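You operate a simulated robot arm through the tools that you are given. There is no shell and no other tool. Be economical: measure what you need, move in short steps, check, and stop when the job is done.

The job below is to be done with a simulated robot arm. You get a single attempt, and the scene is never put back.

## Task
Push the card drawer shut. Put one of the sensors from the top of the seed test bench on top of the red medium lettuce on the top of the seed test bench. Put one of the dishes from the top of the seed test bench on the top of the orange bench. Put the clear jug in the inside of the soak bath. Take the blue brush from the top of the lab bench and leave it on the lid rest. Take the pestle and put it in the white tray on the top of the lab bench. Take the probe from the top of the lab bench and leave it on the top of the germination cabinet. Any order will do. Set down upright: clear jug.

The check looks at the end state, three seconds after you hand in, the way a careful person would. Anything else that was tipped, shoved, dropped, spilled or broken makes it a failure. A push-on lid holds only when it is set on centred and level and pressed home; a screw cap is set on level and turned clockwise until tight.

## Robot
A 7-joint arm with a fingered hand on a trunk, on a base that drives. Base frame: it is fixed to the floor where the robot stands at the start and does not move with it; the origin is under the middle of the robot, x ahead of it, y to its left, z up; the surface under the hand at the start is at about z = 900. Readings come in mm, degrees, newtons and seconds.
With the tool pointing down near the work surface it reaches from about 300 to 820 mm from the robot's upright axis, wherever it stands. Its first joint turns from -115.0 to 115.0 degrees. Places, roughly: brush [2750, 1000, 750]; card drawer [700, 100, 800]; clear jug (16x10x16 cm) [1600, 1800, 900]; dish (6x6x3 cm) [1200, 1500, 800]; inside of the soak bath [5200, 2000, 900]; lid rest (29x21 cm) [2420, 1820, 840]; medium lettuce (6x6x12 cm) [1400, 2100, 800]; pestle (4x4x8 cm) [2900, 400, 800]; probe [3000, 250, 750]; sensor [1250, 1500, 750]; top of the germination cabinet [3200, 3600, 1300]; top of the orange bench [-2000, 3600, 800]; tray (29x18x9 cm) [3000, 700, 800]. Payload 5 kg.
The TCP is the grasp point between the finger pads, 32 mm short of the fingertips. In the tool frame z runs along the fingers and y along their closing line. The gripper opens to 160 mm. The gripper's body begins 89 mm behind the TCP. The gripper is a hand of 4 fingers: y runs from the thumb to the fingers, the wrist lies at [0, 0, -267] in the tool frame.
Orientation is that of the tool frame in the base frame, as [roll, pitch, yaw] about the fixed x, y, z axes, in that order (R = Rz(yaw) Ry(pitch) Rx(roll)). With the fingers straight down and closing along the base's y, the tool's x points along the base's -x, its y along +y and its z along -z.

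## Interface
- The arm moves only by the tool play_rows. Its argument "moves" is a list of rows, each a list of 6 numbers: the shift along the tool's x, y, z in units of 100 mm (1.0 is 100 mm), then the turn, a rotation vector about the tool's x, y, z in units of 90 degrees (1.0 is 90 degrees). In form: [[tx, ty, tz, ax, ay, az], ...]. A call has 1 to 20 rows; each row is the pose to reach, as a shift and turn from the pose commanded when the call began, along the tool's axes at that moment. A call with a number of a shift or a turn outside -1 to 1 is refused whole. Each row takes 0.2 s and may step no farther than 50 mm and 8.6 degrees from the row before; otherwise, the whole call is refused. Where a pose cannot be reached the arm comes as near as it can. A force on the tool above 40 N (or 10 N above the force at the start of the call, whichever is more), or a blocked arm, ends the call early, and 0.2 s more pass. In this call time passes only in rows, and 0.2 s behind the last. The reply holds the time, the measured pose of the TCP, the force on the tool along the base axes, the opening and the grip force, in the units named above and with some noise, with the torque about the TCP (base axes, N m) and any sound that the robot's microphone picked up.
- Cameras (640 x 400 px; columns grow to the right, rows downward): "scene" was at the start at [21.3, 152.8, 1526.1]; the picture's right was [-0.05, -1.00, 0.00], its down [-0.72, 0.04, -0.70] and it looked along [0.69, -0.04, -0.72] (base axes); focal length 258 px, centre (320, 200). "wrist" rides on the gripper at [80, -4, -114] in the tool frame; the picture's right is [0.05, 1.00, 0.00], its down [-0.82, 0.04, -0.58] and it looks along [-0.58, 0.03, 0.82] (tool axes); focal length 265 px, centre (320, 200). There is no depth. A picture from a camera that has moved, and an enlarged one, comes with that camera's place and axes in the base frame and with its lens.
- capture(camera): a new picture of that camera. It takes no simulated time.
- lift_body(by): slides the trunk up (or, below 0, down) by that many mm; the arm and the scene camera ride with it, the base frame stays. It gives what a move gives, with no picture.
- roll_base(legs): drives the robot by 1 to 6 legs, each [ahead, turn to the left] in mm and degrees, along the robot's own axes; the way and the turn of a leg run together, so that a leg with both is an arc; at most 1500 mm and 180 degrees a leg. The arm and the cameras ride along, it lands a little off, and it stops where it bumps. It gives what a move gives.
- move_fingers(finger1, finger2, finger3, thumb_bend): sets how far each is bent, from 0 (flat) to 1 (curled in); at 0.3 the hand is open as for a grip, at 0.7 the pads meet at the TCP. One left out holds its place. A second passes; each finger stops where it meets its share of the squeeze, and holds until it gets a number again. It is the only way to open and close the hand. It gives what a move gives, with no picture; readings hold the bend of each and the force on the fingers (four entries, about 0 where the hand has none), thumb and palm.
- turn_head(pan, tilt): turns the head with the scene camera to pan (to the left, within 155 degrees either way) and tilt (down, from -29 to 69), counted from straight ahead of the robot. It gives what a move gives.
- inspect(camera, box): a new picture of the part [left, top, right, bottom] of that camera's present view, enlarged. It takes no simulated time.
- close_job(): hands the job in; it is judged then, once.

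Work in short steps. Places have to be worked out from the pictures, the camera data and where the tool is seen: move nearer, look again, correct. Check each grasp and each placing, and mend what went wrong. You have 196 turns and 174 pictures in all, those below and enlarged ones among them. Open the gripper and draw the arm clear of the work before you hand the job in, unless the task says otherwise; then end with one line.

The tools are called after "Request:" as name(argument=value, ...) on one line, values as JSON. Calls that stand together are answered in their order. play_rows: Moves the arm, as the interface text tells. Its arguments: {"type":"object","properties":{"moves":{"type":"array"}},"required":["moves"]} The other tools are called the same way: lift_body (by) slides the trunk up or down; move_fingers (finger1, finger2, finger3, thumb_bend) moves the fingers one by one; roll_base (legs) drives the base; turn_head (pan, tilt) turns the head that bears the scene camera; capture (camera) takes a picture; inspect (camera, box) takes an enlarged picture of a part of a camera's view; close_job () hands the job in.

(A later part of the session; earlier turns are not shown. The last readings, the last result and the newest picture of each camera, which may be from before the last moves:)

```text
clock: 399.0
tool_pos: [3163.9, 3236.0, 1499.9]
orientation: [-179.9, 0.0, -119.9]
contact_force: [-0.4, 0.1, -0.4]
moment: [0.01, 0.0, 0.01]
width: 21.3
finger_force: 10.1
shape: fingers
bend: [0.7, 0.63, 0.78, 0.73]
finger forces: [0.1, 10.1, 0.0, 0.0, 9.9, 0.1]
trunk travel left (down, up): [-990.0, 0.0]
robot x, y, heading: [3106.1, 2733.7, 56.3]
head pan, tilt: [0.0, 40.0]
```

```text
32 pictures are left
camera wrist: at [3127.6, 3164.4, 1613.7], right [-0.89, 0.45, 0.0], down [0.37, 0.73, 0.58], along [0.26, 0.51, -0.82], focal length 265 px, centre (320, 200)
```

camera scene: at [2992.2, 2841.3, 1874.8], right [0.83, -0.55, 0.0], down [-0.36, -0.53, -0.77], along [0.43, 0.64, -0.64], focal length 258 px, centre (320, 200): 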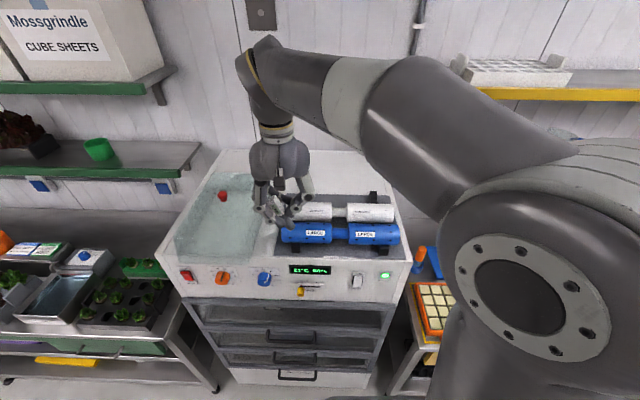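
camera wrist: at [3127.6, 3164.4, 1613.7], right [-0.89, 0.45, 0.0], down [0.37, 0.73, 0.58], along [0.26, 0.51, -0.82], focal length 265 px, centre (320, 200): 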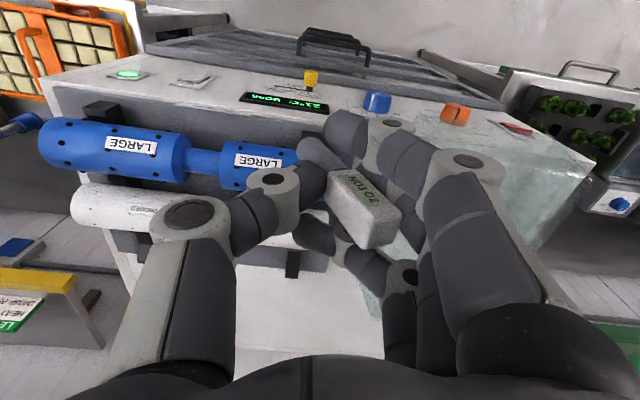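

The free white area behind the drums suits the probe: target about (3340,3520). I'll drive 80 mm closer, raise a bit, and extend over it.

Request:
roll_base(legs=[[80, 0]])

Request:
play_rows(moves=[[-0.2, 0, -0.15, 0, 0, 0], [-0.5, 0, -0.25, 0, 0, 0], [-0.8, 0, -0.25, 0, 0, 0], [-1.0, 0, -0.25, 0, 0, 0]])

Request:
play_rows(moves=[[-0.35, 0, 0, 0, 0, 0], [-0.7, 0, 0, 0, 0, 0], [-1.0, 0, 0, 0, 0, 0]])

Request:
capture(camera="wrist")

Request:
inspect(camera="scene", box=[160, 100, 420, 300])

```text
clock: 400.1
tool_pos: [3208.4, 3303.7, 1500.1]
orientation: [-179.9, 0.0, -119.9]
contact_force: [-0.3, 0.8, -1.8]
moment: [-0.06, 0.06, 0.0]
width: 21.7
finger_force: 10.4
shape: fingers
bend: [0.7, 0.63, 0.78, 0.73]
finger forces: [0.1, 10.1, 0.0, 0.1, 9.9, 0.0]
trunk travel left (down, up): [-990.0, 0.0]
robot x, y, heading: [3150.4, 2796.7, 56.2]
head pan, tilt: [0.0, 40.0]
```

```text
clock: 401.1
tool_pos: [3257.9, 3391.7, 1524.1]
orientation: [-179.9, -0.1, -119.9]
contact_force: [-0.1, 0.4, -0.2]
moment: [-0.01, -0.03, 0.02]
width: 21.1
finger_force: 10.0
shape: fingers
bend: [0.7, 0.63, 0.78, 0.73]
finger forces: [0.1, 10.1, 0.0, 0.0, 9.8, 0.0]
trunk travel left (down, up): [-990.0, 0.0]
robot x, y, heading: [3154.9, 2801.0, 56.3]
head pan, tilt: [0.0, 40.0]
```

```text
clock: 401.9
tool_pos: [3310.7, 3479.9, 1524.6]
orientation: [-179.9, -0.2, -119.8]
contact_force: [0.7, 0.1, -1.4]
moment: [-0.08, 0.05, 0.01]
width: 21.4
finger_force: 10.0
shape: fingers
bend: [0.7, 0.63, 0.78, 0.73]
finger forces: [0.0, 10.1, 0.0, 0.1, 9.8, 0.0]
trunk travel left (down, up): [-990.0, 0.0]
robot x, y, heading: [3150.4, 2794.7, 56.3]
head pan, tilt: [0.0, 40.0]
```

```text
31 pictures are left
camera wrist: at [3273.0, 3408.5, 1637.9], right [-0.89, 0.45, 0.0], down [0.37, 0.73, 0.57], along [0.26, 0.51, -0.82], focal length 265 px, centre (320, 200)
```

wrist: 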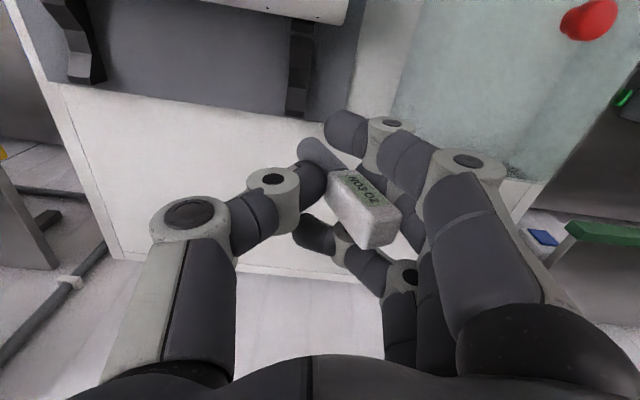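

```text
2.00 times, centred on (290, 200) of scene
camera zoom: at [3037.1, 2911.0, 1874.5], right [0.83, -0.55, 0.0], down [-0.36, -0.54, -0.76], along [0.42, 0.64, -0.64], focal length 517 px, centre (380, 200)
```

zoom: 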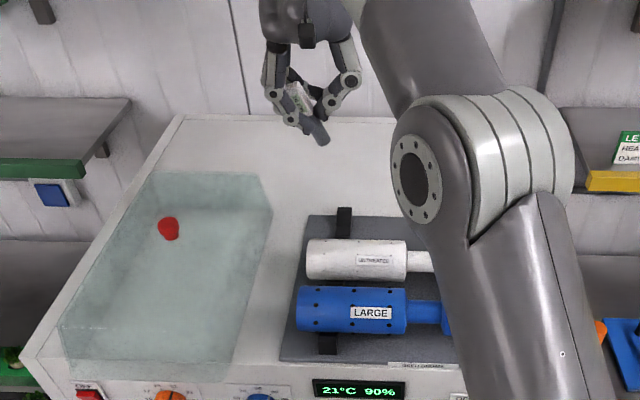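

The free area lies a little further and to the right. I'll move there and begin descending.

Request:
play_rows(moves=[[-0.25, -0.15, 0.15, 0, 0, 0], [-0.5, -0.3, 0.4, 0, 0, 0], [-0.7, -0.45, 0.7, 0, 0, 0], [-0.75, -0.45, 1.0, 0, 0, 0]])

Request:
capture(camera="wrist")

Request:
inspect(camera="scene", box=[200, 80, 400, 240])

```text
clock: 402.9
tool_pos: [3385.0, 3517.0, 1427.5]
orientation: [-179.9, 0.0, -120.0]
contact_force: [0.0, 0.7, -0.3]
moment: [-0.01, -0.02, 0.0]
width: 21.5
finger_force: 10.4
shape: fingers
bend: [0.7, 0.63, 0.78, 0.73]
finger forces: [0.0, 10.0, 0.0, 0.1, 9.7, 0.2]
trunk travel left (down, up): [-990.0, 0.0]
robot x, y, heading: [3149.1, 2801.9, 56.3]
head pan, tilt: [0.0, 40.0]
```

```text
29 pictures are left
camera wrist: at [3348.1, 3445.2, 1539.6], right [-0.89, 0.45, 0.0], down [0.37, 0.73, 0.58], along [0.26, 0.51, -0.82], focal length 265 px, centre (320, 200)
```

wrist: 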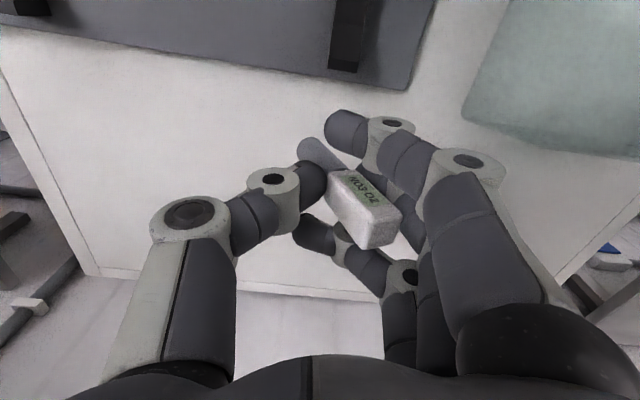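

```text
2.50 times, centred on (300, 160) of scene
camera zoom: at [3035.4, 2907.5, 1874.7], right [0.83, -0.55, 0.0], down [-0.36, -0.54, -0.77], along [0.42, 0.64, -0.64], focal length 646 px, centre (370, 300)
```

zoom: 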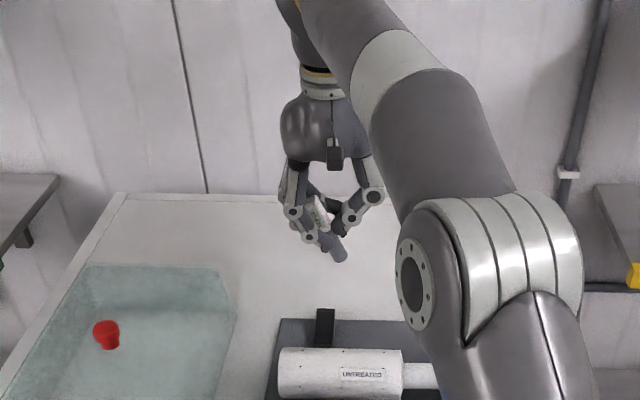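

The area below is free. I'll descend in guarded steps.

Request:
play_rows(moves=[[0, 0, 0.1, 0, 0, 0], [0, 0, 0.2, 0, 0, 0], [0, 0, 0.3, 0, 0, 0], [0, 0, 0.37, 0, 0, 0]])

Request:
play_rows(moves=[[0, 0, 0.04, 0, 0, 0], [0, 0, 0.08, 0, 0, 0], [0, 0, 0.12, 0, 0, 0]])

Request:
play_rows(moves=[[0, 0, 0.04, 0, 0, 0], [0, 0, 0.08, 0, 0, 0], [0, 0, 0.12, 0, 0, 0]])

Request:
capture(camera="wrist")

```text
clock: 403.9
tool_pos: [3383.0, 3517.9, 1389.4]
orientation: [-179.9, 0.0, -120.0]
contact_force: [1.2, -0.9, -0.3]
moment: [-0.03, -0.04, 0.01]
width: 21.4
finger_force: 9.6
shape: fingers
bend: [0.7, 0.63, 0.78, 0.73]
finger forces: [0.0, 10.0, 0.0, 0.1, 9.6, 0.1]
trunk travel left (down, up): [-990.0, 0.0]
robot x, y, heading: [3147.6, 2799.1, 56.3]
head pan, tilt: [0.0, 40.0]
```

```text
clock: 404.6
tool_pos: [3386.4, 3518.2, 1376.7]
orientation: [-179.9, -0.1, -119.9]
contact_force: [0.1, -0.1, -0.8]
moment: [0.01, -0.01, -0.02]
width: 21.3
finger_force: 10.1
shape: fingers
bend: [0.7, 0.63, 0.78, 0.73]
finger forces: [0.0, 10.0, 0.0, 0.1, 9.6, 0.1]
trunk travel left (down, up): [-990.0, 0.0]
robot x, y, heading: [3151.1, 2797.6, 56.2]
head pan, tilt: [0.0, 40.0]
```

```text
clock: 405.4
tool_pos: [3384.5, 3518.2, 1363.9]
orientation: [-179.9, -0.1, -120.1]
contact_force: [-0.1, 0.7, 0.0]
moment: [-0.01, 0.02, -0.02]
width: 21.5
finger_force: 10.1
shape: fingers
bend: [0.7, 0.63, 0.78, 0.73]
finger forces: [0.0, 10.0, 0.0, 0.0, 9.7, 0.0]
trunk travel left (down, up): [-990.0, 0.0]
robot x, y, heading: [3149.5, 2801.7, 56.4]
head pan, tilt: [0.0, 40.0]
```

```text
27 pictures are left
camera wrist: at [3348.0, 3446.0, 1477.0], right [-0.89, 0.45, 0.0], down [0.37, 0.73, 0.58], along [0.26, 0.51, -0.82], focal length 265 px, centre (320, 200)
```

wrist: 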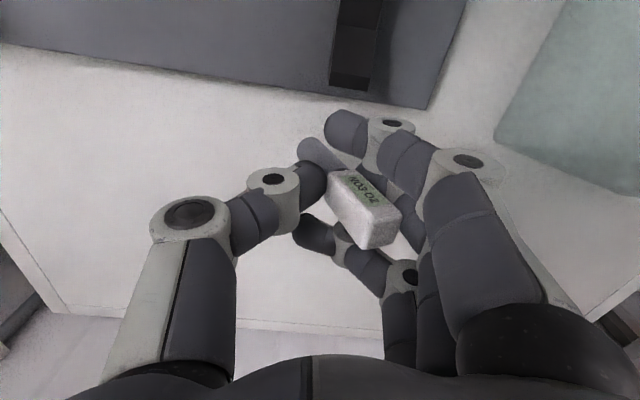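

Request:
play_rows(moves=[[0, 0, 0.05, 0, 0, 0], [0, 0, 0.1, 0, 0, 0], [0, 0, 0.15, 0, 0, 0]])

Request:
play_rows(moves=[[0, 0, 0.04, 0, 0, 0], [0, 0, 0.08, 0, 0, 0], [0, 0, 0.12, 0, 0, 0]])

Request:
play_rows(moves=[[0, 0, 0.04, 0, 0, 0], [0, 0, 0.08, 0, 0, 0], [0, 0, 0.12, 0, 0, 0]])

```text
clock: 406.2
tool_pos: [3385.2, 3518.7, 1349.0]
orientation: [-179.9, -0.1, -120.0]
contact_force: [-0.2, 0.2, -0.8]
moment: [-0.03, 0.0, -0.03]
width: 21.4
finger_force: 9.9
shape: fingers
bend: [0.7, 0.63, 0.78, 0.73]
finger forces: [0.0, 10.0, 0.1, 0.1, 9.7, 0.1]
trunk travel left (down, up): [-990.0, 0.0]
robot x, y, heading: [3151.5, 2796.6, 56.2]
head pan, tilt: [0.0, 40.0]
```

```text
clock: 407.1
tool_pos: [3385.4, 3516.2, 1338.3]
orientation: [180.0, 0.0, -120.0]
contact_force: [0.9, -0.5, 15.3]
moment: [0.04, -0.06, 0.0]
width: 19.8
finger_force: 15.6
shape: fingers
bend: [0.7, 0.63, 0.78, 0.77]
finger forces: [0.0, 11.8, 0.0, 0.1, 18.1, 0.0]
trunk travel left (down, up): [-990.0, 0.0]
robot x, y, heading: [3153.4, 2801.4, 56.1]
head pan, tilt: [0.0, 40.0]
```

```text
clock: 407.9
tool_pos: [3383.3, 3515.6, 1324.6]
orientation: [-179.9, -0.1, -119.9]
contact_force: [-0.7, -3.0, 15.7]
moment: [0.07, 0.08, 0.05]
width: 19.0
finger_force: 12.3
shape: fingers
bend: [0.7, 0.65, 0.78, 0.78]
finger forces: [0.1, 9.9, 2.6, 0.1, 13.7, 0.0]
trunk travel left (down, up): [-990.0, 0.0]
robot x, y, heading: [3146.3, 2796.3, 56.4]
head pan, tilt: [0.0, 40.0]
```

The probe tip touched and it has pivoted flatter in the grip. I'll check before releasing.

Request:
capture(camera="wrist")

```text
26 pictures are left
camera wrist: at [3347.1, 3443.9, 1438.5], right [-0.89, 0.45, 0.0], down [0.37, 0.73, 0.58], along [0.26, 0.51, -0.82], focal length 265 px, centre (320, 200)
```

wrist: 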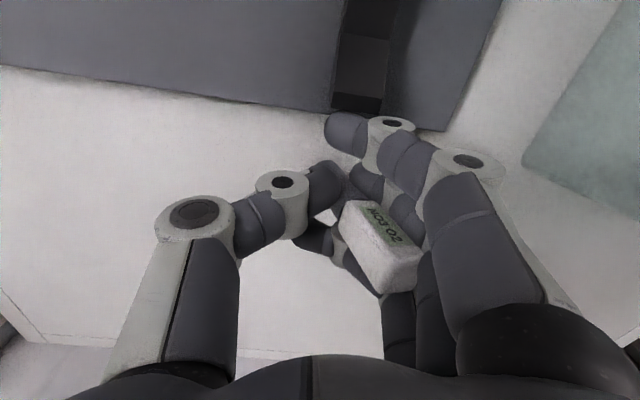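

Request:
move_fingers(finger1=0.55, finger2=0.52, finger3=0.5, thumb_bend=0.55)

Request:
capture(camera="wrist")

```text
clock: 408.9
tool_pos: [3383.8, 3517.5, 1324.8]
orientation: [-179.8, -0.1, -119.9]
contact_force: [-0.5, -0.8, -0.5]
moment: [0.01, 0.01, -0.01]
width: 71.0
finger_force: 0.0
shape: fingers
bend: [0.55, 0.52, 0.5, 0.55]
finger forces: [0.0, 0.1, 0.0, 0.1, 0.1, 0.1]
trunk travel left (down, up): [-990.0, 0.0]
robot x, y, heading: [3155.3, 2801.0, 56.6]
head pan, tilt: [0.0, 40.0]
```

```text
25 pictures are left
camera wrist: at [3348.1, 3445.5, 1438.1], right [-0.89, 0.45, 0.0], down [0.37, 0.73, 0.58], along [0.26, 0.51, -0.82], focal length 265 px, centre (320, 200)
```

wrist: 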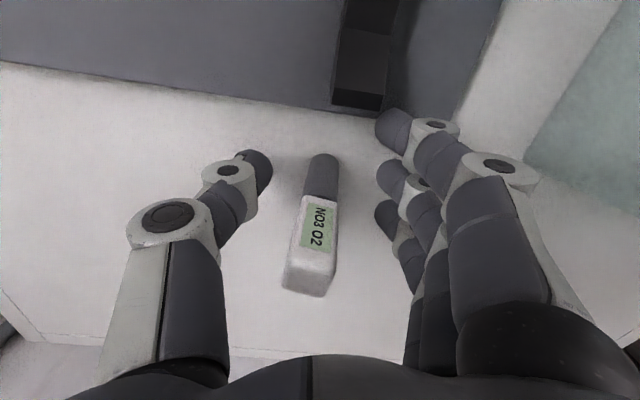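

The probe lies flat on the cabinet top. I'll rise clear and withdraw.

Request:
play_rows(moves=[[0, 0, -0.3, 0, 0, 0], [0, 0, -0.7, 0, 0, 0], [0, 0, -1.0, 0, 0, 0]])

Request:
play_rows(moves=[[0, 0, -0.4, 0, 0, 0], [0.2, 0, -0.8, 0, 0, 0], [0.5, 0, -0.9, 0, 0, 0], [0.9, 0, -0.9, 0, 0, 0]])

Request:
play_rows(moves=[[0.4, 0, 0, 0, 0, 0], [0.8, 0, 0, 0, 0, 0], [1.0, 0, 0, 0, 0, 0]])

Request:
play_rows(moves=[[0.4, 0, 0, 0, 0, 0], [0.8, 0, 0, 0, 0, 0], [1.0, 0, 0, 0, 0, 0]])

Request:
roll_base(legs=[[-330, 0]])

Request:
lift_body(by=-340)

Request:
roll_base(legs=[[0, 176]])

Request:
turn_head(pan=0, tilt=30)

Request:
capture(camera="scene")

```text
clock: 409.6
tool_pos: [3384.2, 3518.3, 1426.1]
orientation: [-179.9, -0.1, -119.9]
contact_force: [0.0, -0.1, -0.9]
moment: [0.01, 0.01, 0.01]
width: 71.1
finger_force: 0.1
shape: fingers
bend: [0.55, 0.52, 0.5, 0.55]
finger forces: [0.0, 0.0, 0.0, 0.0, 0.1, 0.1]
trunk travel left (down, up): [-990.0, 0.0]
robot x, y, heading: [3152.6, 2800.4, 56.4]
head pan, tilt: [0.0, 40.0]
```

```text
clock: 410.6
tool_pos: [3339.0, 3437.5, 1516.4]
orientation: [179.9, 0.2, -119.9]
contact_force: [-0.7, -0.2, 0.9]
moment: [0.04, -0.06, 0.01]
width: 71.2
finger_force: 0.1
shape: fingers
bend: [0.55, 0.52, 0.5, 0.55]
finger forces: [0.1, 0.0, 0.0, 0.1, 0.0, 0.0]
trunk travel left (down, up): [-990.0, 0.0]
robot x, y, heading: [3153.2, 2796.3, 56.3]
head pan, tilt: [0.0, 40.0]
```

```text
clock: 411.4
tool_pos: [3289.7, 3351.6, 1516.6]
orientation: [-180.0, 0.0, -119.9]
contact_force: [0.2, 0.3, 0.0]
moment: [0.01, -0.01, -0.01]
width: 71.4
finger_force: 0.2
shape: fingers
bend: [0.55, 0.52, 0.5, 0.55]
finger forces: [0.0, 0.0, 0.1, 0.0, 0.0, 0.1]
trunk travel left (down, up): [-990.0, 0.0]
robot x, y, heading: [3149.0, 2796.9, 56.2]
head pan, tilt: [0.0, 40.0]
```

```text
clock: 412.2
tool_pos: [3240.6, 3265.3, 1518.5]
orientation: [-179.9, 0.0, -120.0]
contact_force: [0.7, 0.2, 0.2]
moment: [0.07, -0.04, 0.03]
width: 71.2
finger_force: 0.0
shape: fingers
bend: [0.55, 0.52, 0.5, 0.55]
finger forces: [0.1, 0.1, 0.0, 0.0, 0.0, 0.0]
trunk travel left (down, up): [-990.0, 0.0]
robot x, y, heading: [3152.9, 2798.4, 56.4]
head pan, tilt: [0.0, 40.0]
```

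```text
clock: 414.4
tool_pos: [3056.7, 2988.5, 1517.6]
orientation: [-180.0, 0.0, -120.2]
contact_force: [-0.6, -0.8, 0.5]
moment: [0.02, -0.02, 0.04]
width: 71.2
finger_force: 0.1
shape: fingers
bend: [0.55, 0.52, 0.5, 0.55]
finger forces: [0.0, 0.0, 0.0, 0.0, 0.0, 0.0]
trunk travel left (down, up): [-990.0, 0.0]
robot x, y, heading: [2966.7, 2522.2, 56.2]
head pan, tilt: [0.0, 40.0]
```

```text
clock: 417.8
tool_pos: [3056.7, 2989.7, 1176.1]
orientation: [-179.9, -0.1, -120.2]
contact_force: [0.2, 0.4, 0.1]
moment: [0.02, -0.02, -0.01]
width: 71.4
finger_force: 0.0
shape: fingers
bend: [0.55, 0.52, 0.5, 0.55]
finger forces: [0.0, 0.1, 0.1, 0.0, 0.1, 0.1]
trunk travel left (down, up): [-650.0, 340.0]
robot x, y, heading: [2965.0, 2519.2, 56.2]
head pan, tilt: [0.0, 40.0]
```

```text
clock: 425.4
tool_pos: [2842.7, 2062.9, 1176.9]
orientation: [-179.9, -0.1, 55.8]
contact_force: [-1.0, -0.7, -0.5]
moment: [0.0, 0.01, -0.01]
width: 71.0
finger_force: 0.0
shape: fingers
bend: [0.55, 0.52, 0.5, 0.55]
finger forces: [0.0, 0.1, 0.0, 0.0, 0.0, 0.1]
trunk travel left (down, up): [-650.0, 340.0]
robot x, y, heading: [2966.5, 2521.6, -128.1]
head pan, tilt: [0.0, 40.0]
```

```text
clock: 426.1
tool_pos: [2843.7, 2061.4, 1177.0]
orientation: [-179.9, 0.0, 55.8]
contact_force: [0.5, 0.7, 0.5]
moment: [-0.02, -0.01, 0.0]
width: 71.3
finger_force: 0.1
shape: fingers
bend: [0.55, 0.52, 0.5, 0.55]
finger forces: [0.1, 0.0, 0.1, 0.1, 0.1, 0.0]
trunk travel left (down, up): [-650.0, 340.0]
robot x, y, heading: [2968.0, 2524.1, -127.9]
head pan, tilt: [0.0, 30.0]
```

```text
24 pictures are left
camera scene: at [3072.3, 2402.2, 1550.0], right [-0.79, 0.61, 0.0], down [0.31, 0.39, -0.87], along [-0.53, -0.68, -0.5], focal length 258 px, centre (320, 200)
```

scene: 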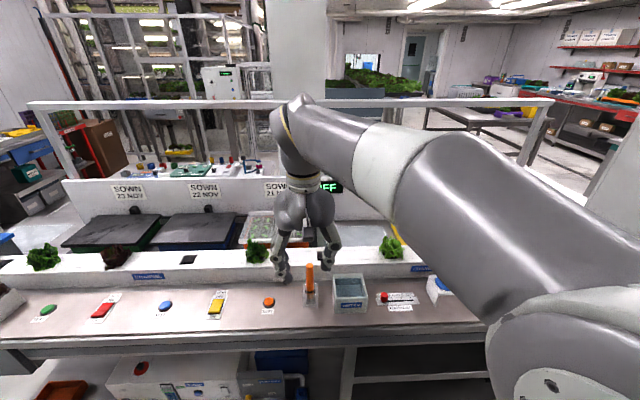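

The lid rest is the light-gray plate behind the white channel, reachable from this aisle. Now I'll go back round to the lab bench for the blue brush, which is at about (2543,1007).

Request:
roll_base(legs=[[0, 94.6], [1100, 0], [1035, 0], [0, -90], [1240, 0], [1180, 0]])

```text
clock: 455.7
tool_pos: [3096.7, -1024.9, 1176.1]
orientation: [-179.9, -0.1, 56.1]
contact_force: [0.6, 0.6, 0.9]
moment: [-0.02, 0.01, 0.01]
width: 71.3
finger_force: 0.1
shape: fingers
bend: [0.55, 0.52, 0.5, 0.55]
finger forces: [0.0, 0.0, 0.0, 0.0, 0.0, 0.0]
trunk travel left (down, up): [-650.0, 340.0]
robot x, y, heading: [3214.6, -565.1, -127.6]
head pan, tilt: [0.0, 30.0]
```

Request:
roll_base(legs=[[0, -85.6], [1424, 0], [0, -90], [60, 0]])

Request:
turn_head(pan=0, tilt=35)

Request:
capture(camera="scene")

```text
clock: 470.8
tool_pos: [2125.9, 739.5, 1175.8]
orientation: [-180.0, -0.1, -117.4]
contact_force: [0.0, 0.0, -0.7]
moment: [-0.02, 0.05, 0.03]
width: 71.0
finger_force: 0.1
shape: fingers
bend: [0.55, 0.52, 0.5, 0.55]
finger forces: [0.0, 0.0, 0.1, 0.0, 0.0, 0.0]
trunk travel left (down, up): [-650.0, 340.0]
robot x, y, heading: [2060.8, 265.1, 58.7]
head pan, tilt: [0.0, 30.0]
```

```text
clock: 471.5
tool_pos: [2125.4, 738.5, 1175.9]
orientation: [180.0, -0.1, -117.4]
contact_force: [-0.3, -0.8, -0.8]
moment: [-0.01, 0.01, -0.01]
width: 71.3
finger_force: 0.1
shape: fingers
bend: [0.55, 0.52, 0.5, 0.55]
finger forces: [0.0, 0.0, 0.0, 0.1, 0.0, 0.0]
trunk travel left (down, up): [-650.0, 340.0]
robot x, y, heading: [2059.9, 267.0, 58.8]
head pan, tilt: [0.0, 35.0]
```

```text
23 pictures are left
camera scene: at [1938.3, 373.5, 1542.3], right [0.86, -0.52, 0.0], down [-0.3, -0.49, -0.82], along [0.42, 0.7, -0.57], focal length 258 px, centre (320, 200)
```

scene: 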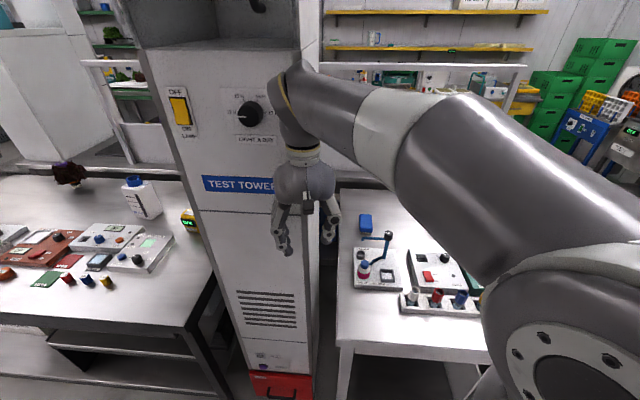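

The blue brush is at about (2553,1010), right of the test tower, with the doser's lever in front of it and to its right. I'll creep 22 mm closer, open the hand, and bring it across in steps, tilting 20° forward.

Request:
roll_base(legs=[[22, 0]])

Request:
move_fingers(finger1=0.48, finger2=0.48, finger3=0.48, thumb_bend=0.48)

Request:
play_rows(moves=[[-0.1, -0.35, 0.1, 0, 0, 0.02], [-0.3, -0.7, 0.3, 0, 0, 0.04], [-0.6, -1.0, 0.5, 0, 0, 0.065]])

Request:
play_rows(moves=[[-0.33, -0.2, 0.17, 0, 0, 0], [-0.66, -0.4, 0.34, 0, 0, 0], [-1.0, -0.6, 0.5, 0, 0, 0]])

Request:
play_rows(moves=[[-0.33, -0.2, 0.1, 0, -0.07, 0], [-0.66, -0.4, 0.2, 0, -0.15, 0], [-1.0, -0.6, 0.3, 0, -0.22, 0]])

Request:
capture(camera="wrist")

```text
clock: 472.3
tool_pos: [2135.6, 755.8, 1178.0]
orientation: [-179.8, -0.2, -117.4]
contact_force: [-4.4, -9.1, -6.4]
moment: [0.95, -0.47, -0.05]
width: 71.2
finger_force: 4.9
shape: fingers
bend: [0.55, 0.52, 0.5, 0.55]
finger forces: [0.0, 0.1, 0.1, 0.1, 0.0, 10.1]
trunk travel left (down, up): [-650.0, 340.0]
robot x, y, heading: [2067.8, 285.9, 59.2]
head pan, tilt: [0.0, 35.0]
```

```text
clock: 473.3
tool_pos: [2134.2, 755.9, 1177.0]
orientation: [-179.9, -0.1, -117.3]
contact_force: [-3.8, -8.0, -4.2]
moment: [0.91, -0.46, -0.04]
width: 98.4
finger_force: 4.4
shape: fingers
bend: [0.48, 0.48, 0.48, 0.48]
finger forces: [0.0, 0.0, 0.0, 0.0, 0.0, 9.0]
trunk travel left (down, up): [-650.0, 340.0]
robot x, y, heading: [2069.7, 289.3, 58.9]
head pan, tilt: [0.0, 35.0]
```

```text
clock: 473.8
tool_pos: [2178.2, 740.7, 1159.5]
orientation: [179.3, -0.6, -119.2]
contact_force: [-27.6, -39.6, 7.5]
moment: [3.63, -1.8, 2.35]
width: 99.1
finger_force: 26.6
shape: fingers
bend: [0.48, 0.48, 0.48, 0.48]
finger forces: [0.0, 0.0, 42.1, 0.0, 0.1, 9.0]
trunk travel left (down, up): [-650.0, 340.0]
robot x, y, heading: [2067.7, 285.3, 59.3]
head pan, tilt: [0.0, 35.0]
stopped in row 2: the force on the tool passed its limit at 100 N (the readings are from after the stop); the commanded pose is now the measured one
```

```text
clock: 474.1
tool_pos: [2178.2, 741.7, 1158.5]
orientation: [179.0, -0.9, -118.9]
contact_force: [-23.1, -34.3, 11.5]
moment: [3.56, -1.48, 2.08]
width: 99.5
finger_force: 21.7
shape: fingers
bend: [0.48, 0.48, 0.48, 0.48]
finger forces: [0.0, 0.0, 36.3, 0.0, 0.0, 6.9]
trunk travel left (down, up): [-650.0, 340.0]
robot x, y, heading: [2069.8, 284.4, 59.5]
head pan, tilt: [0.0, 35.0]
stopped in row 1: the force on the tool passed its limit at 85 N (the readings are from after the stop); the commanded pose is now the measured one
```

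```text
clock: 474.4
tool_pos: [2177.9, 743.6, 1157.2]
orientation: [178.8, -0.5, -118.5]
contact_force: [-15.5, -32.3, 10.1]
moment: [3.15, -0.89, 1.48]
width: 99.2
finger_force: 18.5
shape: fingers
bend: [0.48, 0.48, 0.48, 0.48]
finger forces: [0.0, 0.1, 30.8, 0.0, 0.1, 6.1]
trunk travel left (down, up): [-650.0, 340.0]
robot x, y, heading: [2068.0, 284.7, 59.6]
head pan, tilt: [0.0, 35.0]
stopped in row 1: the force on the tool passed its limit at 75 N (the readings are from after the stop); the commanded pose is now the measured one
```

```text
22 pictures are left
camera wrist: at [2145.3, 669.2, 1271.8], right [-0.9, 0.43, 0.02], down [0.37, 0.73, 0.57], along [0.23, 0.52, -0.82], focal length 265 px, centre (320, 200)
```

wrist: 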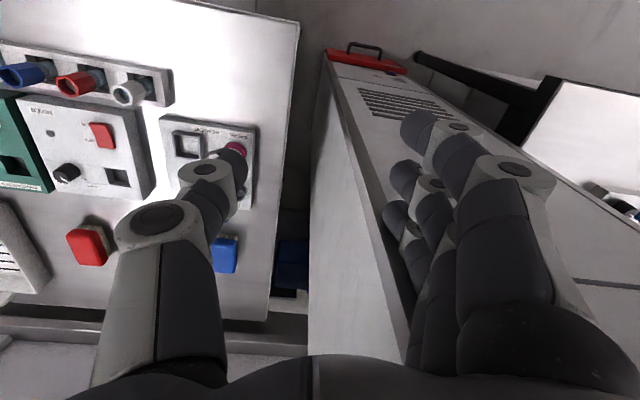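

The hand ran into the front of the test tower, so I'll back it straight off first.

Request:
play_rows(moves=[[0.2, 0, 0, 0, 0, 0], [0.5, 0, 0, 0, 0, 0], [0.9, 0, 0, 0, 0, 0]])

Request:
play_rows(moves=[[0, -0.3, 0, 0.01, 0.005, 0], [0, -0.65, 0, 0.01, 0.005, 0], [0, -1.0, 0, 0.01, 0.005, 0]])

Request:
play_rows(moves=[[0, -0.35, 0, 0, 0, 0.02], [0, -0.7, 0, 0, 0, 0.04], [0, -1.0, 0, 0, 0, 0.055]])

Request:
capture(camera="scene")

```text
clock: 475.2
tool_pos: [2138.9, 671.0, 1156.9]
orientation: [179.0, -0.7, -118.9]
contact_force: [0.4, 0.3, 0.6]
moment: [-0.03, 0.01, -0.02]
width: 99.2
finger_force: 0.0
shape: fingers
bend: [0.48, 0.48, 0.48, 0.48]
finger forces: [0.0, 0.0, 0.1, 0.0, 0.0, 0.0]
trunk travel left (down, up): [-650.0, 340.0]
robot x, y, heading: [2063.9, 283.2, 59.6]
head pan, tilt: [0.0, 35.0]
```

```text
clock: 476.0
tool_pos: [2228.3, 622.4, 1154.1]
orientation: [179.8, -1.1, -118.7]
contact_force: [-0.6, 0.4, -0.2]
moment: [0.01, -0.03, 0.01]
width: 98.9
finger_force: 0.0
shape: fingers
bend: [0.48, 0.48, 0.48, 0.48]
finger forces: [0.0, 0.1, 0.1, 0.0, 0.0, 0.0]
trunk travel left (down, up): [-650.0, 340.0]
robot x, y, heading: [2067.5, 282.7, 59.5]
head pan, tilt: [0.0, 35.0]
```

```text
clock: 476.8
tool_pos: [2315.2, 570.7, 1154.7]
orientation: [180.0, -1.1, -123.7]
contact_force: [-0.1, -0.1, -0.1]
moment: [0.02, -0.03, -0.01]
width: 99.3
finger_force: 0.2
shape: fingers
bend: [0.48, 0.48, 0.48, 0.48]
finger forces: [0.0, 0.0, 0.0, 0.1, 0.1, 0.0]
trunk travel left (down, up): [-650.0, 340.0]
robot x, y, heading: [2069.0, 283.4, 59.4]
head pan, tilt: [0.0, 35.0]
```

```text
21 pictures are left
camera scene: at [1947.2, 388.5, 1542.3], right [0.86, -0.51, 0.0], down [-0.29, -0.49, -0.82], along [0.42, 0.7, -0.57], focal length 258 px, centre (320, 200)
```

scene: 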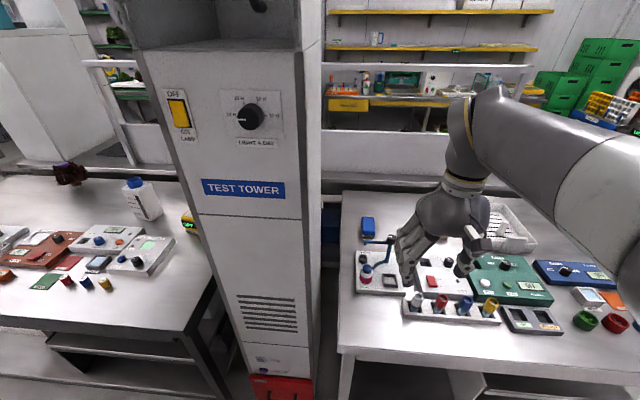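

The tower is undisturbed. The hand now has a clear lane to the right of it, so I'll advance toward the brush in steps, staying high and tilting near the end.

Request:
play_rows(moves=[[-0.33, 0.03, 0.1, 0, 0, 0], [-0.66, 0.06, 0.25, 0, 0, 0], [-1.0, 0.1, 0.4, 0, 0, 0]])

Request:
play_rows(moves=[[-0.33, 0.03, 0.1, 0, 0, 0], [-0.66, 0.06, 0.25, 0, 0, 0], [-1.0, 0.1, 0.4, 0, 0, 0]])

Request:
play_rows(moves=[[-0.33, 0.03, 0.05, 0, -0.08, 0], [-0.66, 0.06, 0.1, 0, -0.16, 0], [-1.0, 0.1, 0.15, 0, -0.24, 0]])

Request:
capture(camera="wrist")

Request:
inspect(camera="scene", box=[320, 170, 480, 300])

```text
clock: 477.6
tool_pos: [2360.3, 661.3, 1109.8]
orientation: [180.0, -1.0, -123.7]
contact_force: [-0.4, -0.3, 0.3]
moment: [0.04, 0.0, 0.02]
width: 99.3
finger_force: 0.1
shape: fingers
bend: [0.48, 0.48, 0.48, 0.48]
finger forces: [0.1, 0.0, 0.0, 0.1, 0.0, 0.0]
trunk travel left (down, up): [-650.0, 340.0]
robot x, y, heading: [2067.5, 287.6, 59.5]
head pan, tilt: [0.0, 35.0]
```

```text
clock: 478.4
tool_pos: [2407.5, 752.4, 1069.5]
orientation: [180.0, -1.2, -123.8]
contact_force: [-0.5, -1.5, 0.4]
moment: [0.02, -0.03, 0.02]
width: 98.9
finger_force: 0.0
shape: fingers
bend: [0.48, 0.48, 0.48, 0.48]
finger forces: [0.1, 0.0, 0.0, 0.1, 0.1, 0.1]
trunk travel left (down, up): [-650.0, 340.0]
robot x, y, heading: [2068.8, 282.1, 59.4]
head pan, tilt: [0.0, 35.0]
```

```text
clock: 479.2
tool_pos: [2454.7, 838.7, 1053.1]
orientation: [179.9, 20.6, -123.8]
contact_force: [-0.3, -0.2, 0.4]
moment: [-0.02, 0.0, -0.02]
width: 99.3
finger_force: 0.2
shape: fingers
bend: [0.48, 0.48, 0.48, 0.48]
finger forces: [0.0, 0.0, 0.0, 0.0, 0.0, 0.0]
trunk travel left (down, up): [-650.0, 340.0]
robot x, y, heading: [2063.8, 282.8, 59.2]
head pan, tilt: [0.0, 35.0]
```

```text
20 pictures are left
camera wrist: at [2394.0, 740.4, 1130.6], right [-0.86, 0.51, -0.02], down [0.28, 0.49, 0.83], along [0.43, 0.7, -0.56], focal length 265 px, centre (320, 200)
```

wrist: 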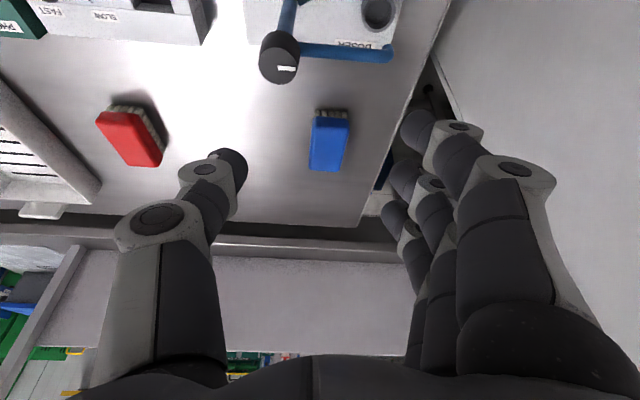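

```text
3.08 times, centred on (400, 235) of scene
camera zoom: at [1947.2, 388.7, 1542.3], right [0.86, -0.51, 0.0], down [-0.29, -0.49, -0.82], along [0.42, 0.7, -0.57], focal length 795 px, centre (74, 92)
```

zoom: 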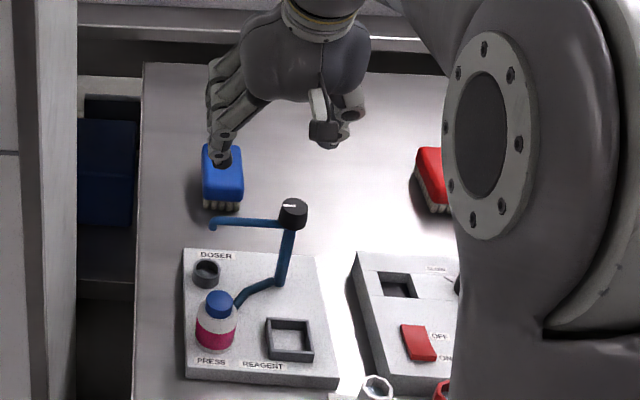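

The brush is at about (2536,993), aligned with the hand's forward direction. I'll move over it and part-way down.

Request:
play_rows(moves=[[-0.4, 0.05, 0.15, 0, 0, 0], [-0.81, 0.09, 0.3, 0, 0, 0]])

Request:
play_rows(moves=[[-0.4, 0.05, 0.15, 0, 0, 0], [-0.7, 0.09, 0.45, 0, 0, 0], [-0.6, 0.09, 0.87, 0, 0, 0]])

Request:
capture(camera="wrist")

```text
clock: 479.8
tool_pos: [2497.4, 916.1, 1051.0]
orientation: [180.0, 20.4, -123.9]
contact_force: [0.1, -0.3, 0.6]
moment: [-0.02, -0.01, -0.01]
width: 99.2
finger_force: 0.1
shape: fingers
bend: [0.48, 0.48, 0.48, 0.48]
finger forces: [0.0, 0.1, 0.1, 0.1, 0.0, 0.0]
trunk travel left (down, up): [-650.0, 340.0]
robot x, y, heading: [2063.2, 282.1, 59.4]
head pan, tilt: [0.0, 35.0]
```

```text
clock: 480.6
tool_pos: [2537.2, 994.0, 994.5]
orientation: [180.0, 20.6, -123.9]
contact_force: [-1.2, 0.8, 0.9]
moment: [-0.01, -0.01, -0.01]
width: 98.9
finger_force: 0.1
shape: fingers
bend: [0.48, 0.48, 0.48, 0.48]
finger forces: [0.1, 0.0, 0.1, 0.1, 0.0, 0.0]
trunk travel left (down, up): [-650.0, 340.0]
robot x, y, heading: [2068.4, 285.6, 59.2]
head pan, tilt: [0.0, 35.0]
```

```text
18 pictures are left
camera wrist: at [2477.7, 895.2, 1071.0], right [-0.86, 0.51, -0.02], down [0.28, 0.49, 0.83], along [0.43, 0.7, -0.56], focal length 265 px, centre (320, 200)
```

wrist: 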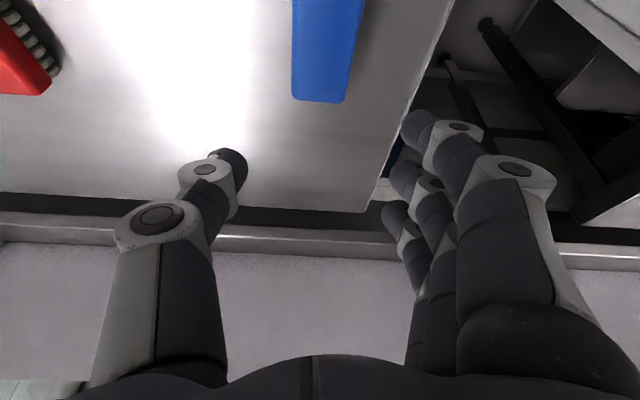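

I'm well centred. I'll descend the remaining ~150 mm.

Request:
play_rows(moves=[[0.13, 0.05, 0.35, 0, 0, 0], [0.26, 0.05, 0.7, 0, 0, 0], [0.36, 0.05, 0.95, 0, 0, 0]])

Request:
play_rows(moves=[[0.07, 0, 0.18, 0, 0, 0], [0.12, 0, 0.33, 0, 0, 0], [0.16, 0, 0.42, 0, 0, 0]])

Request:
capture(camera="wrist")

```text
clock: 481.4
tool_pos: [2531.6, 995.5, 890.7]
orientation: [-180.0, 20.6, -123.8]
contact_force: [0.1, -0.1, -0.5]
moment: [0.04, 0.02, 0.02]
width: 99.0
finger_force: 0.0
shape: fingers
bend: [0.48, 0.48, 0.48, 0.48]
finger forces: [0.1, 0.0, 0.0, 0.0, 0.1, 0.0]
trunk travel left (down, up): [-650.0, 340.0]
robot x, y, heading: [2069.6, 281.3, 59.3]
head pan, tilt: [0.0, 35.0]
```

```text
clock: 482.2
tool_pos: [2532.1, 994.6, 850.6]
orientation: [-180.0, 20.9, -123.8]
contact_force: [1.5, -1.7, 14.5]
moment: [0.2, 0.85, 0.03]
width: 99.8
finger_force: 7.3
shape: fingers
bend: [0.49, 0.48, 0.48, 0.48]
finger forces: [14.6, 0.1, 0.0, 0.1, 0.0, 0.1]
trunk travel left (down, up): [-650.0, 340.0]
robot x, y, heading: [2067.9, 281.6, 59.1]
head pan, tilt: [0.0, 35.0]
```

```text
17 pictures are left
camera wrist: at [2471.7, 895.3, 927.3], right [-0.86, 0.52, -0.02], down [0.27, 0.49, 0.83], along [0.44, 0.71, -0.56], focal length 265 px, centre (320, 200)
```

wrist: 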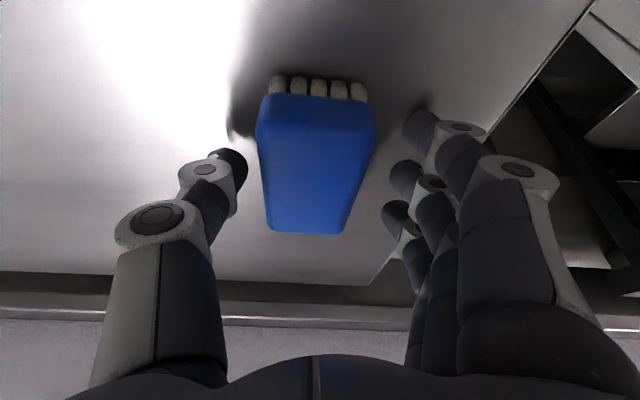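

Finger 1 just touches the bench and the brush is between the pads. I'll lift 3 mm and close.

Request:
play_rows(moves=[[-0.015, 0, -0.035, 0, 0, 0]])

Request:
move_fingers(finger1=0.7, finger2=0.7, finger3=0.7, thumb_bend=0.7)

Request:
play_rows(moves=[[-0.04, 0, -0.1, 0, 0, 0], [-0.15, 0, -0.4, 0, 0, 0], [-0.25, 0, -0.7, 0, 0, 0], [-0.36, 0, -0.98, 0, 0, 0]])

Request:
capture(camera="wrist")

```text
clock: 482.6
tool_pos: [2532.4, 993.6, 849.1]
orientation: [-180.0, 20.5, -123.8]
contact_force: [1.0, 0.1, 6.7]
moment: [0.19, 0.36, -0.09]
width: 100.1
finger_force: 3.5
shape: fingers
bend: [0.48, 0.48, 0.48, 0.48]
finger forces: [7.1, 0.0, 0.0, 0.0, 0.0, 0.0]
trunk travel left (down, up): [-650.0, 340.0]
robot x, y, heading: [2065.9, 282.1, 59.4]
head pan, tilt: [0.0, 35.0]
```

```text
clock: 483.6
tool_pos: [2533.4, 992.7, 849.0]
orientation: [-180.0, 20.6, -123.7]
contact_force: [0.5, -0.3, -0.6]
moment: [0.04, 0.02, -0.02]
width: 62.7
finger_force: 20.9
shape: fingers
bend: [0.6, 0.59, 0.6, 0.6]
finger forces: [6.7, 7.4, 7.2, 0.0, 21.3, 0.0]
trunk travel left (down, up): [-650.0, 340.0]
robot x, y, heading: [2067.7, 282.8, 59.6]
head pan, tilt: [0.0, 35.0]
```

```text
clock: 484.6
tool_pos: [2532.0, 992.6, 955.1]
orientation: [180.0, 20.5, -123.7]
contact_force: [-0.4, 0.4, -1.5]
moment: [-0.02, 0.0, -0.02]
width: 62.8
finger_force: 21.1
shape: fingers
bend: [0.6, 0.59, 0.6, 0.6]
finger forces: [6.5, 7.3, 7.1, 0.0, 21.3, 0.0]
trunk travel left (down, up): [-650.0, 340.0]
robot x, y, heading: [2067.5, 285.1, 59.3]
head pan, tilt: [0.0, 35.0]
```

```text
16 pictures are left
camera wrist: at [2471.8, 893.8, 1033.7], right [-0.86, 0.51, -0.02], down [0.28, 0.49, 0.83], along [0.43, 0.7, -0.56], focal length 265 px, centre (320, 200)
```

wrist: 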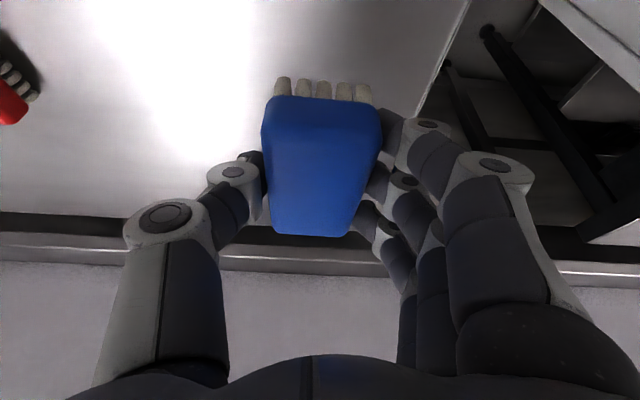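

The brush is firmly held. I'll raise and tuck, back away, and drive round to the aisle with the lid rest.

Request:
play_rows(moves=[[-0.12, 0, -0.32, 0, 0, 0], [-0.24, 0, -0.64, 0, 0, 0], [-0.35, 0, -0.95, 0, 0, 0]])

Request:
play_rows(moves=[[0.31, 0, -0.12, 0, 0, 0], [0.62, 0, -0.24, 0, 0, 0], [0.94, 0, -0.35, 0, 0, 0]])

Request:
play_rows(moves=[[0.31, 0, -0.12, 0, 0, 0], [0.62, 0, -0.24, 0, 0, 0], [0.94, 0, -0.35, 0, 0, 0]])

Request:
play_rows(moves=[[0.31, 0, -0.12, 0, 0, 0], [0.62, 0, -0.24, 0, 0, 0], [0.94, 0, -0.35, 0, 0, 0]])

Request:
roll_base(legs=[[-90, 0], [0, -92.7], [830, 0], [825, 0], [0, 90], [1225, 0]])

```text
clock: 485.4
tool_pos: [2531.6, 991.8, 1057.7]
orientation: [-179.9, 20.4, -123.7]
contact_force: [0.2, 0.0, -0.2]
moment: [-0.04, -0.03, -0.02]
width: 62.8
finger_force: 21.0
shape: fingers
bend: [0.6, 0.59, 0.6, 0.6]
finger forces: [6.5, 7.3, 7.0, 0.1, 21.2, 0.0]
trunk travel left (down, up): [-650.0, 340.0]
robot x, y, heading: [2069.9, 283.3, 59.2]
head pan, tilt: [0.0, 35.0]
```

```text
clock: 486.2
tool_pos: [2473.5, 907.7, 1056.5]
orientation: [180.0, 20.6, -123.8]
contact_force: [-0.9, 0.0, -1.8]
moment: [0.0, 0.01, 0.01]
width: 62.8
finger_force: 21.5
shape: fingers
bend: [0.6, 0.59, 0.6, 0.6]
finger forces: [6.4, 7.4, 7.1, 0.1, 21.2, 0.1]
trunk travel left (down, up): [-650.0, 340.0]
robot x, y, heading: [2066.3, 286.0, 59.4]
head pan, tilt: [0.0, 35.0]
```

```text
clock: 487.0
tool_pos: [2421.5, 825.8, 1055.7]
orientation: [179.9, 20.6, -123.8]
contact_force: [0.9, -0.5, -1.1]
moment: [-0.02, 0.02, -0.01]
width: 62.8
finger_force: 20.4
shape: fingers
bend: [0.6, 0.59, 0.6, 0.6]
finger forces: [6.3, 7.4, 7.0, 0.0, 21.1, 0.0]
trunk travel left (down, up): [-650.0, 340.0]
robot x, y, heading: [2067.3, 283.5, 59.2]
head pan, tilt: [0.0, 35.0]
```

```text
clock: 487.8
tool_pos: [2363.2, 742.3, 1054.7]
orientation: [-180.0, 20.4, -123.8]
contact_force: [0.3, 0.2, -1.4]
moment: [0.0, 0.03, 0.0]
width: 63.1
finger_force: 21.0
shape: fingers
bend: [0.6, 0.59, 0.6, 0.6]
finger forces: [6.3, 7.4, 7.0, 0.0, 21.1, 0.1]
trunk travel left (down, up): [-650.0, 340.0]
robot x, y, heading: [2067.5, 289.7, 59.3]
head pan, tilt: [0.0, 35.0]
```

```text
clock: 510.5
tool_pos: [4423.5, 771.2, 1053.8]
orientation: [-180.0, 20.4, -127.1]
contact_force: [-0.4, -0.4, -1.8]
moment: [0.02, 0.01, 0.01]
width: 62.8
finger_force: 20.6
shape: fingers
bend: [0.6, 0.59, 0.6, 0.6]
finger forces: [6.2, 7.4, 7.0, 0.0, 20.9, 0.1]
trunk travel left (down, up): [-650.0, 340.0]
robot x, y, heading: [4102.8, 329.4, 56.0]
head pan, tilt: [0.0, 35.0]
```

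Request:
roll_base(legs=[[1210, 0], [0, 90.7], [1100, 0], [1090, 0], [0, 90]])

Request:
turn_head(pan=0, tilt=35)

Request:
capture(camera="scene")

```text
clock: 534.6
tool_pos: [2615.1, 2071.4, 1056.7]
orientation: [-179.9, 20.5, 56.1]
contact_force: [0.0, 0.1, -1.3]
moment: [-0.01, -0.02, 0.05]
width: 62.4
finger_force: 20.3
shape: fingers
bend: [0.61, 0.59, 0.6, 0.61]
finger forces: [6.0, 7.3, 6.9, 0.0, 20.7, 0.0]
trunk travel left (down, up): [-650.0, 340.0]
robot x, y, heading: [2912.7, 2528.8, -120.8]
head pan, tilt: [0.0, 35.0]
```

```text
clock: 535.2
tool_pos: [2614.6, 2071.1, 1054.5]
orientation: [-180.0, 20.6, 56.2]
contact_force: [-0.7, -0.1, -1.3]
moment: [-0.04, -0.04, 0.0]
width: 62.8
finger_force: 20.7
shape: fingers
bend: [0.61, 0.59, 0.6, 0.61]
finger forces: [5.9, 7.4, 7.0, 0.0, 20.7, 0.0]
trunk travel left (down, up): [-650.0, 340.0]
robot x, y, heading: [2912.6, 2528.2, -120.8]
head pan, tilt: [0.0, 35.0]
```

```text
15 pictures are left
camera scene: at [3032.0, 2424.1, 1542.3], right [-0.86, 0.51, 0.0], down [0.29, 0.49, -0.82], along [-0.42, -0.7, -0.57], focal length 258 px, centre (320, 200)
```

scene: 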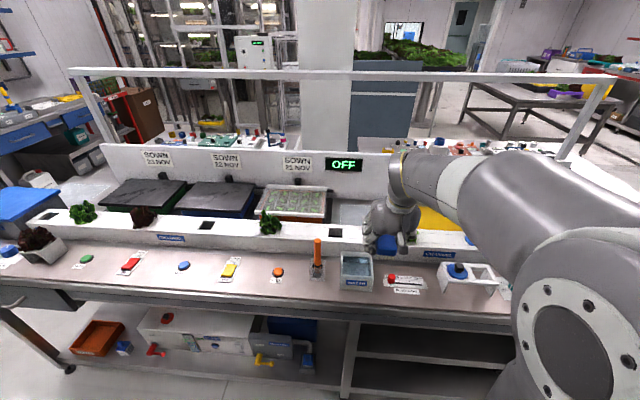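

Request:
inspect(camera="scene", box=[240, 150, 480, 300])

Request:
capture(camera="wrist")

```text
2.67 times, centred on (360, 225) of scene
camera zoom: at [3032.0, 2424.1, 1542.3], right [-0.86, 0.51, 0.0], down [0.29, 0.49, -0.82], along [-0.42, -0.7, -0.57], focal length 689 px, centre (213, 133)
```

zoom: 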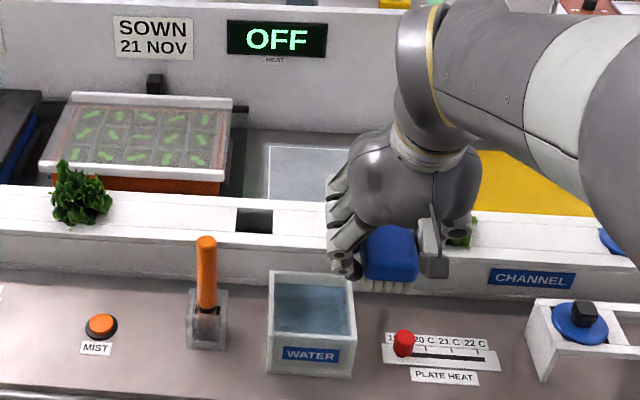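

```text
13 pictures are left
camera wrist: at [2675.0, 2168.3, 1132.4], right [0.86, -0.52, -0.02], down [-0.28, -0.49, 0.83], along [-0.44, -0.7, -0.56], focal length 265 px, centre (320, 200)
```

wrist: 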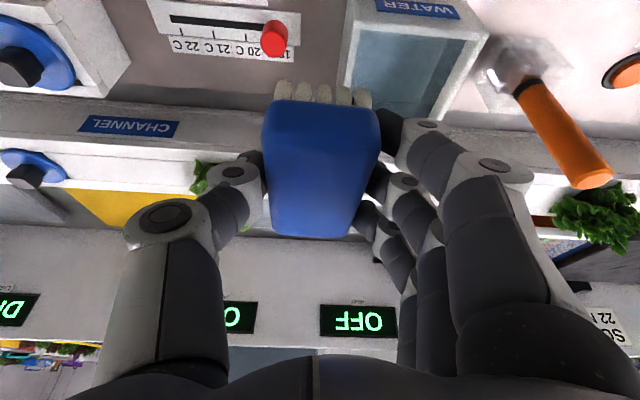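

The lid rest is the outlined light plate behind the channel, centred near (2390,1795). I'll square up, drive 130 mm closer, and extend the brush over it.

Request:
roll_base(legs=[[0, -2.5], [130, 0]])

Request:
play_rows(moves=[[-0.31, 0, 0.12, 0, 0, 0], [-0.62, 0, 0.24, 0, 0, 0], [-0.94, 0, 0.35, 0, 0, 0]])

Request:
capture(camera="wrist")

Request:
inspect(camera="scene", box=[260, 130, 440, 280])

```text
clock: 536.9
tool_pos: [2521.9, 1972.6, 1053.3]
orientation: [180.0, 20.5, 53.6]
contact_force: [0.3, -0.1, -1.6]
moment: [0.02, -0.03, -0.02]
width: 62.5
finger_force: 20.9
shape: fingers
bend: [0.61, 0.59, 0.6, 0.61]
finger forces: [6.0, 7.4, 7.0, 0.1, 20.8, 0.0]
trunk travel left (down, up): [-650.0, 340.0]
robot x, y, heading: [2838.4, 2419.6, -123.5]
head pan, tilt: [0.0, 35.0]
```

```text
clock: 537.7
tool_pos: [2461.3, 1893.4, 1053.8]
orientation: [-180.0, 20.5, 53.6]
contact_force: [0.4, 0.2, -1.1]
moment: [-0.02, 0.02, 0.01]
width: 62.4
finger_force: 20.5
shape: fingers
bend: [0.61, 0.59, 0.6, 0.61]
finger forces: [5.9, 7.4, 7.0, 0.0, 20.8, 0.0]
trunk travel left (down, up): [-650.0, 340.0]
robot x, y, heading: [2837.9, 2418.8, -123.0]
head pan, tilt: [0.0, 35.0]
```

```text
12 pictures are left
camera wrist: at [2527.0, 1987.7, 1131.4], right [0.83, -0.55, -0.02], down [-0.3, -0.48, 0.83], along [-0.47, -0.68, -0.56], focal length 265 px, centre (320, 200)
```

wrist: 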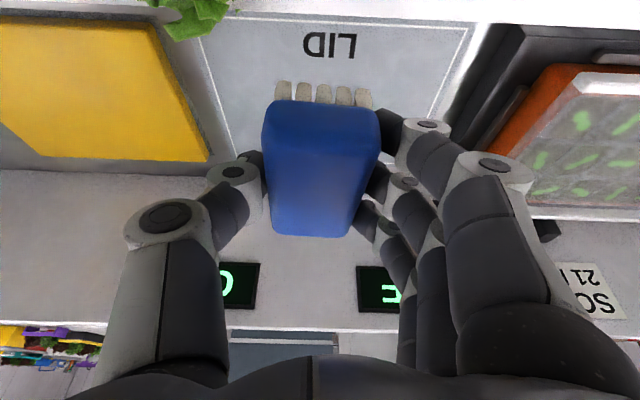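

```text
2.67 times, centred on (350, 205) of scene
camera zoom: at [2954.8, 2308.5, 1542.2], right [-0.84, 0.55, 0.0], down [0.31, 0.48, -0.82], along [-0.45, -0.69, -0.57], focal length 689 px, centre (240, 187)
```

zoom: 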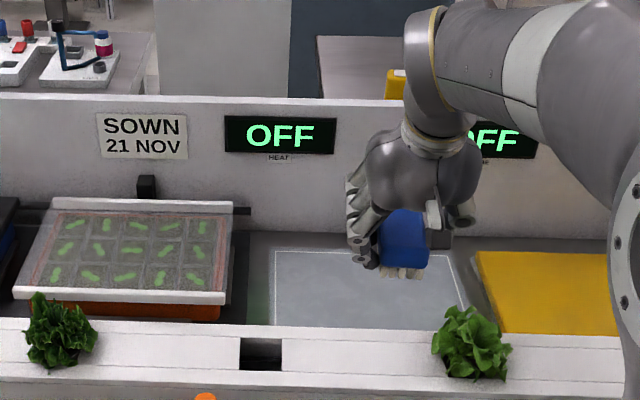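

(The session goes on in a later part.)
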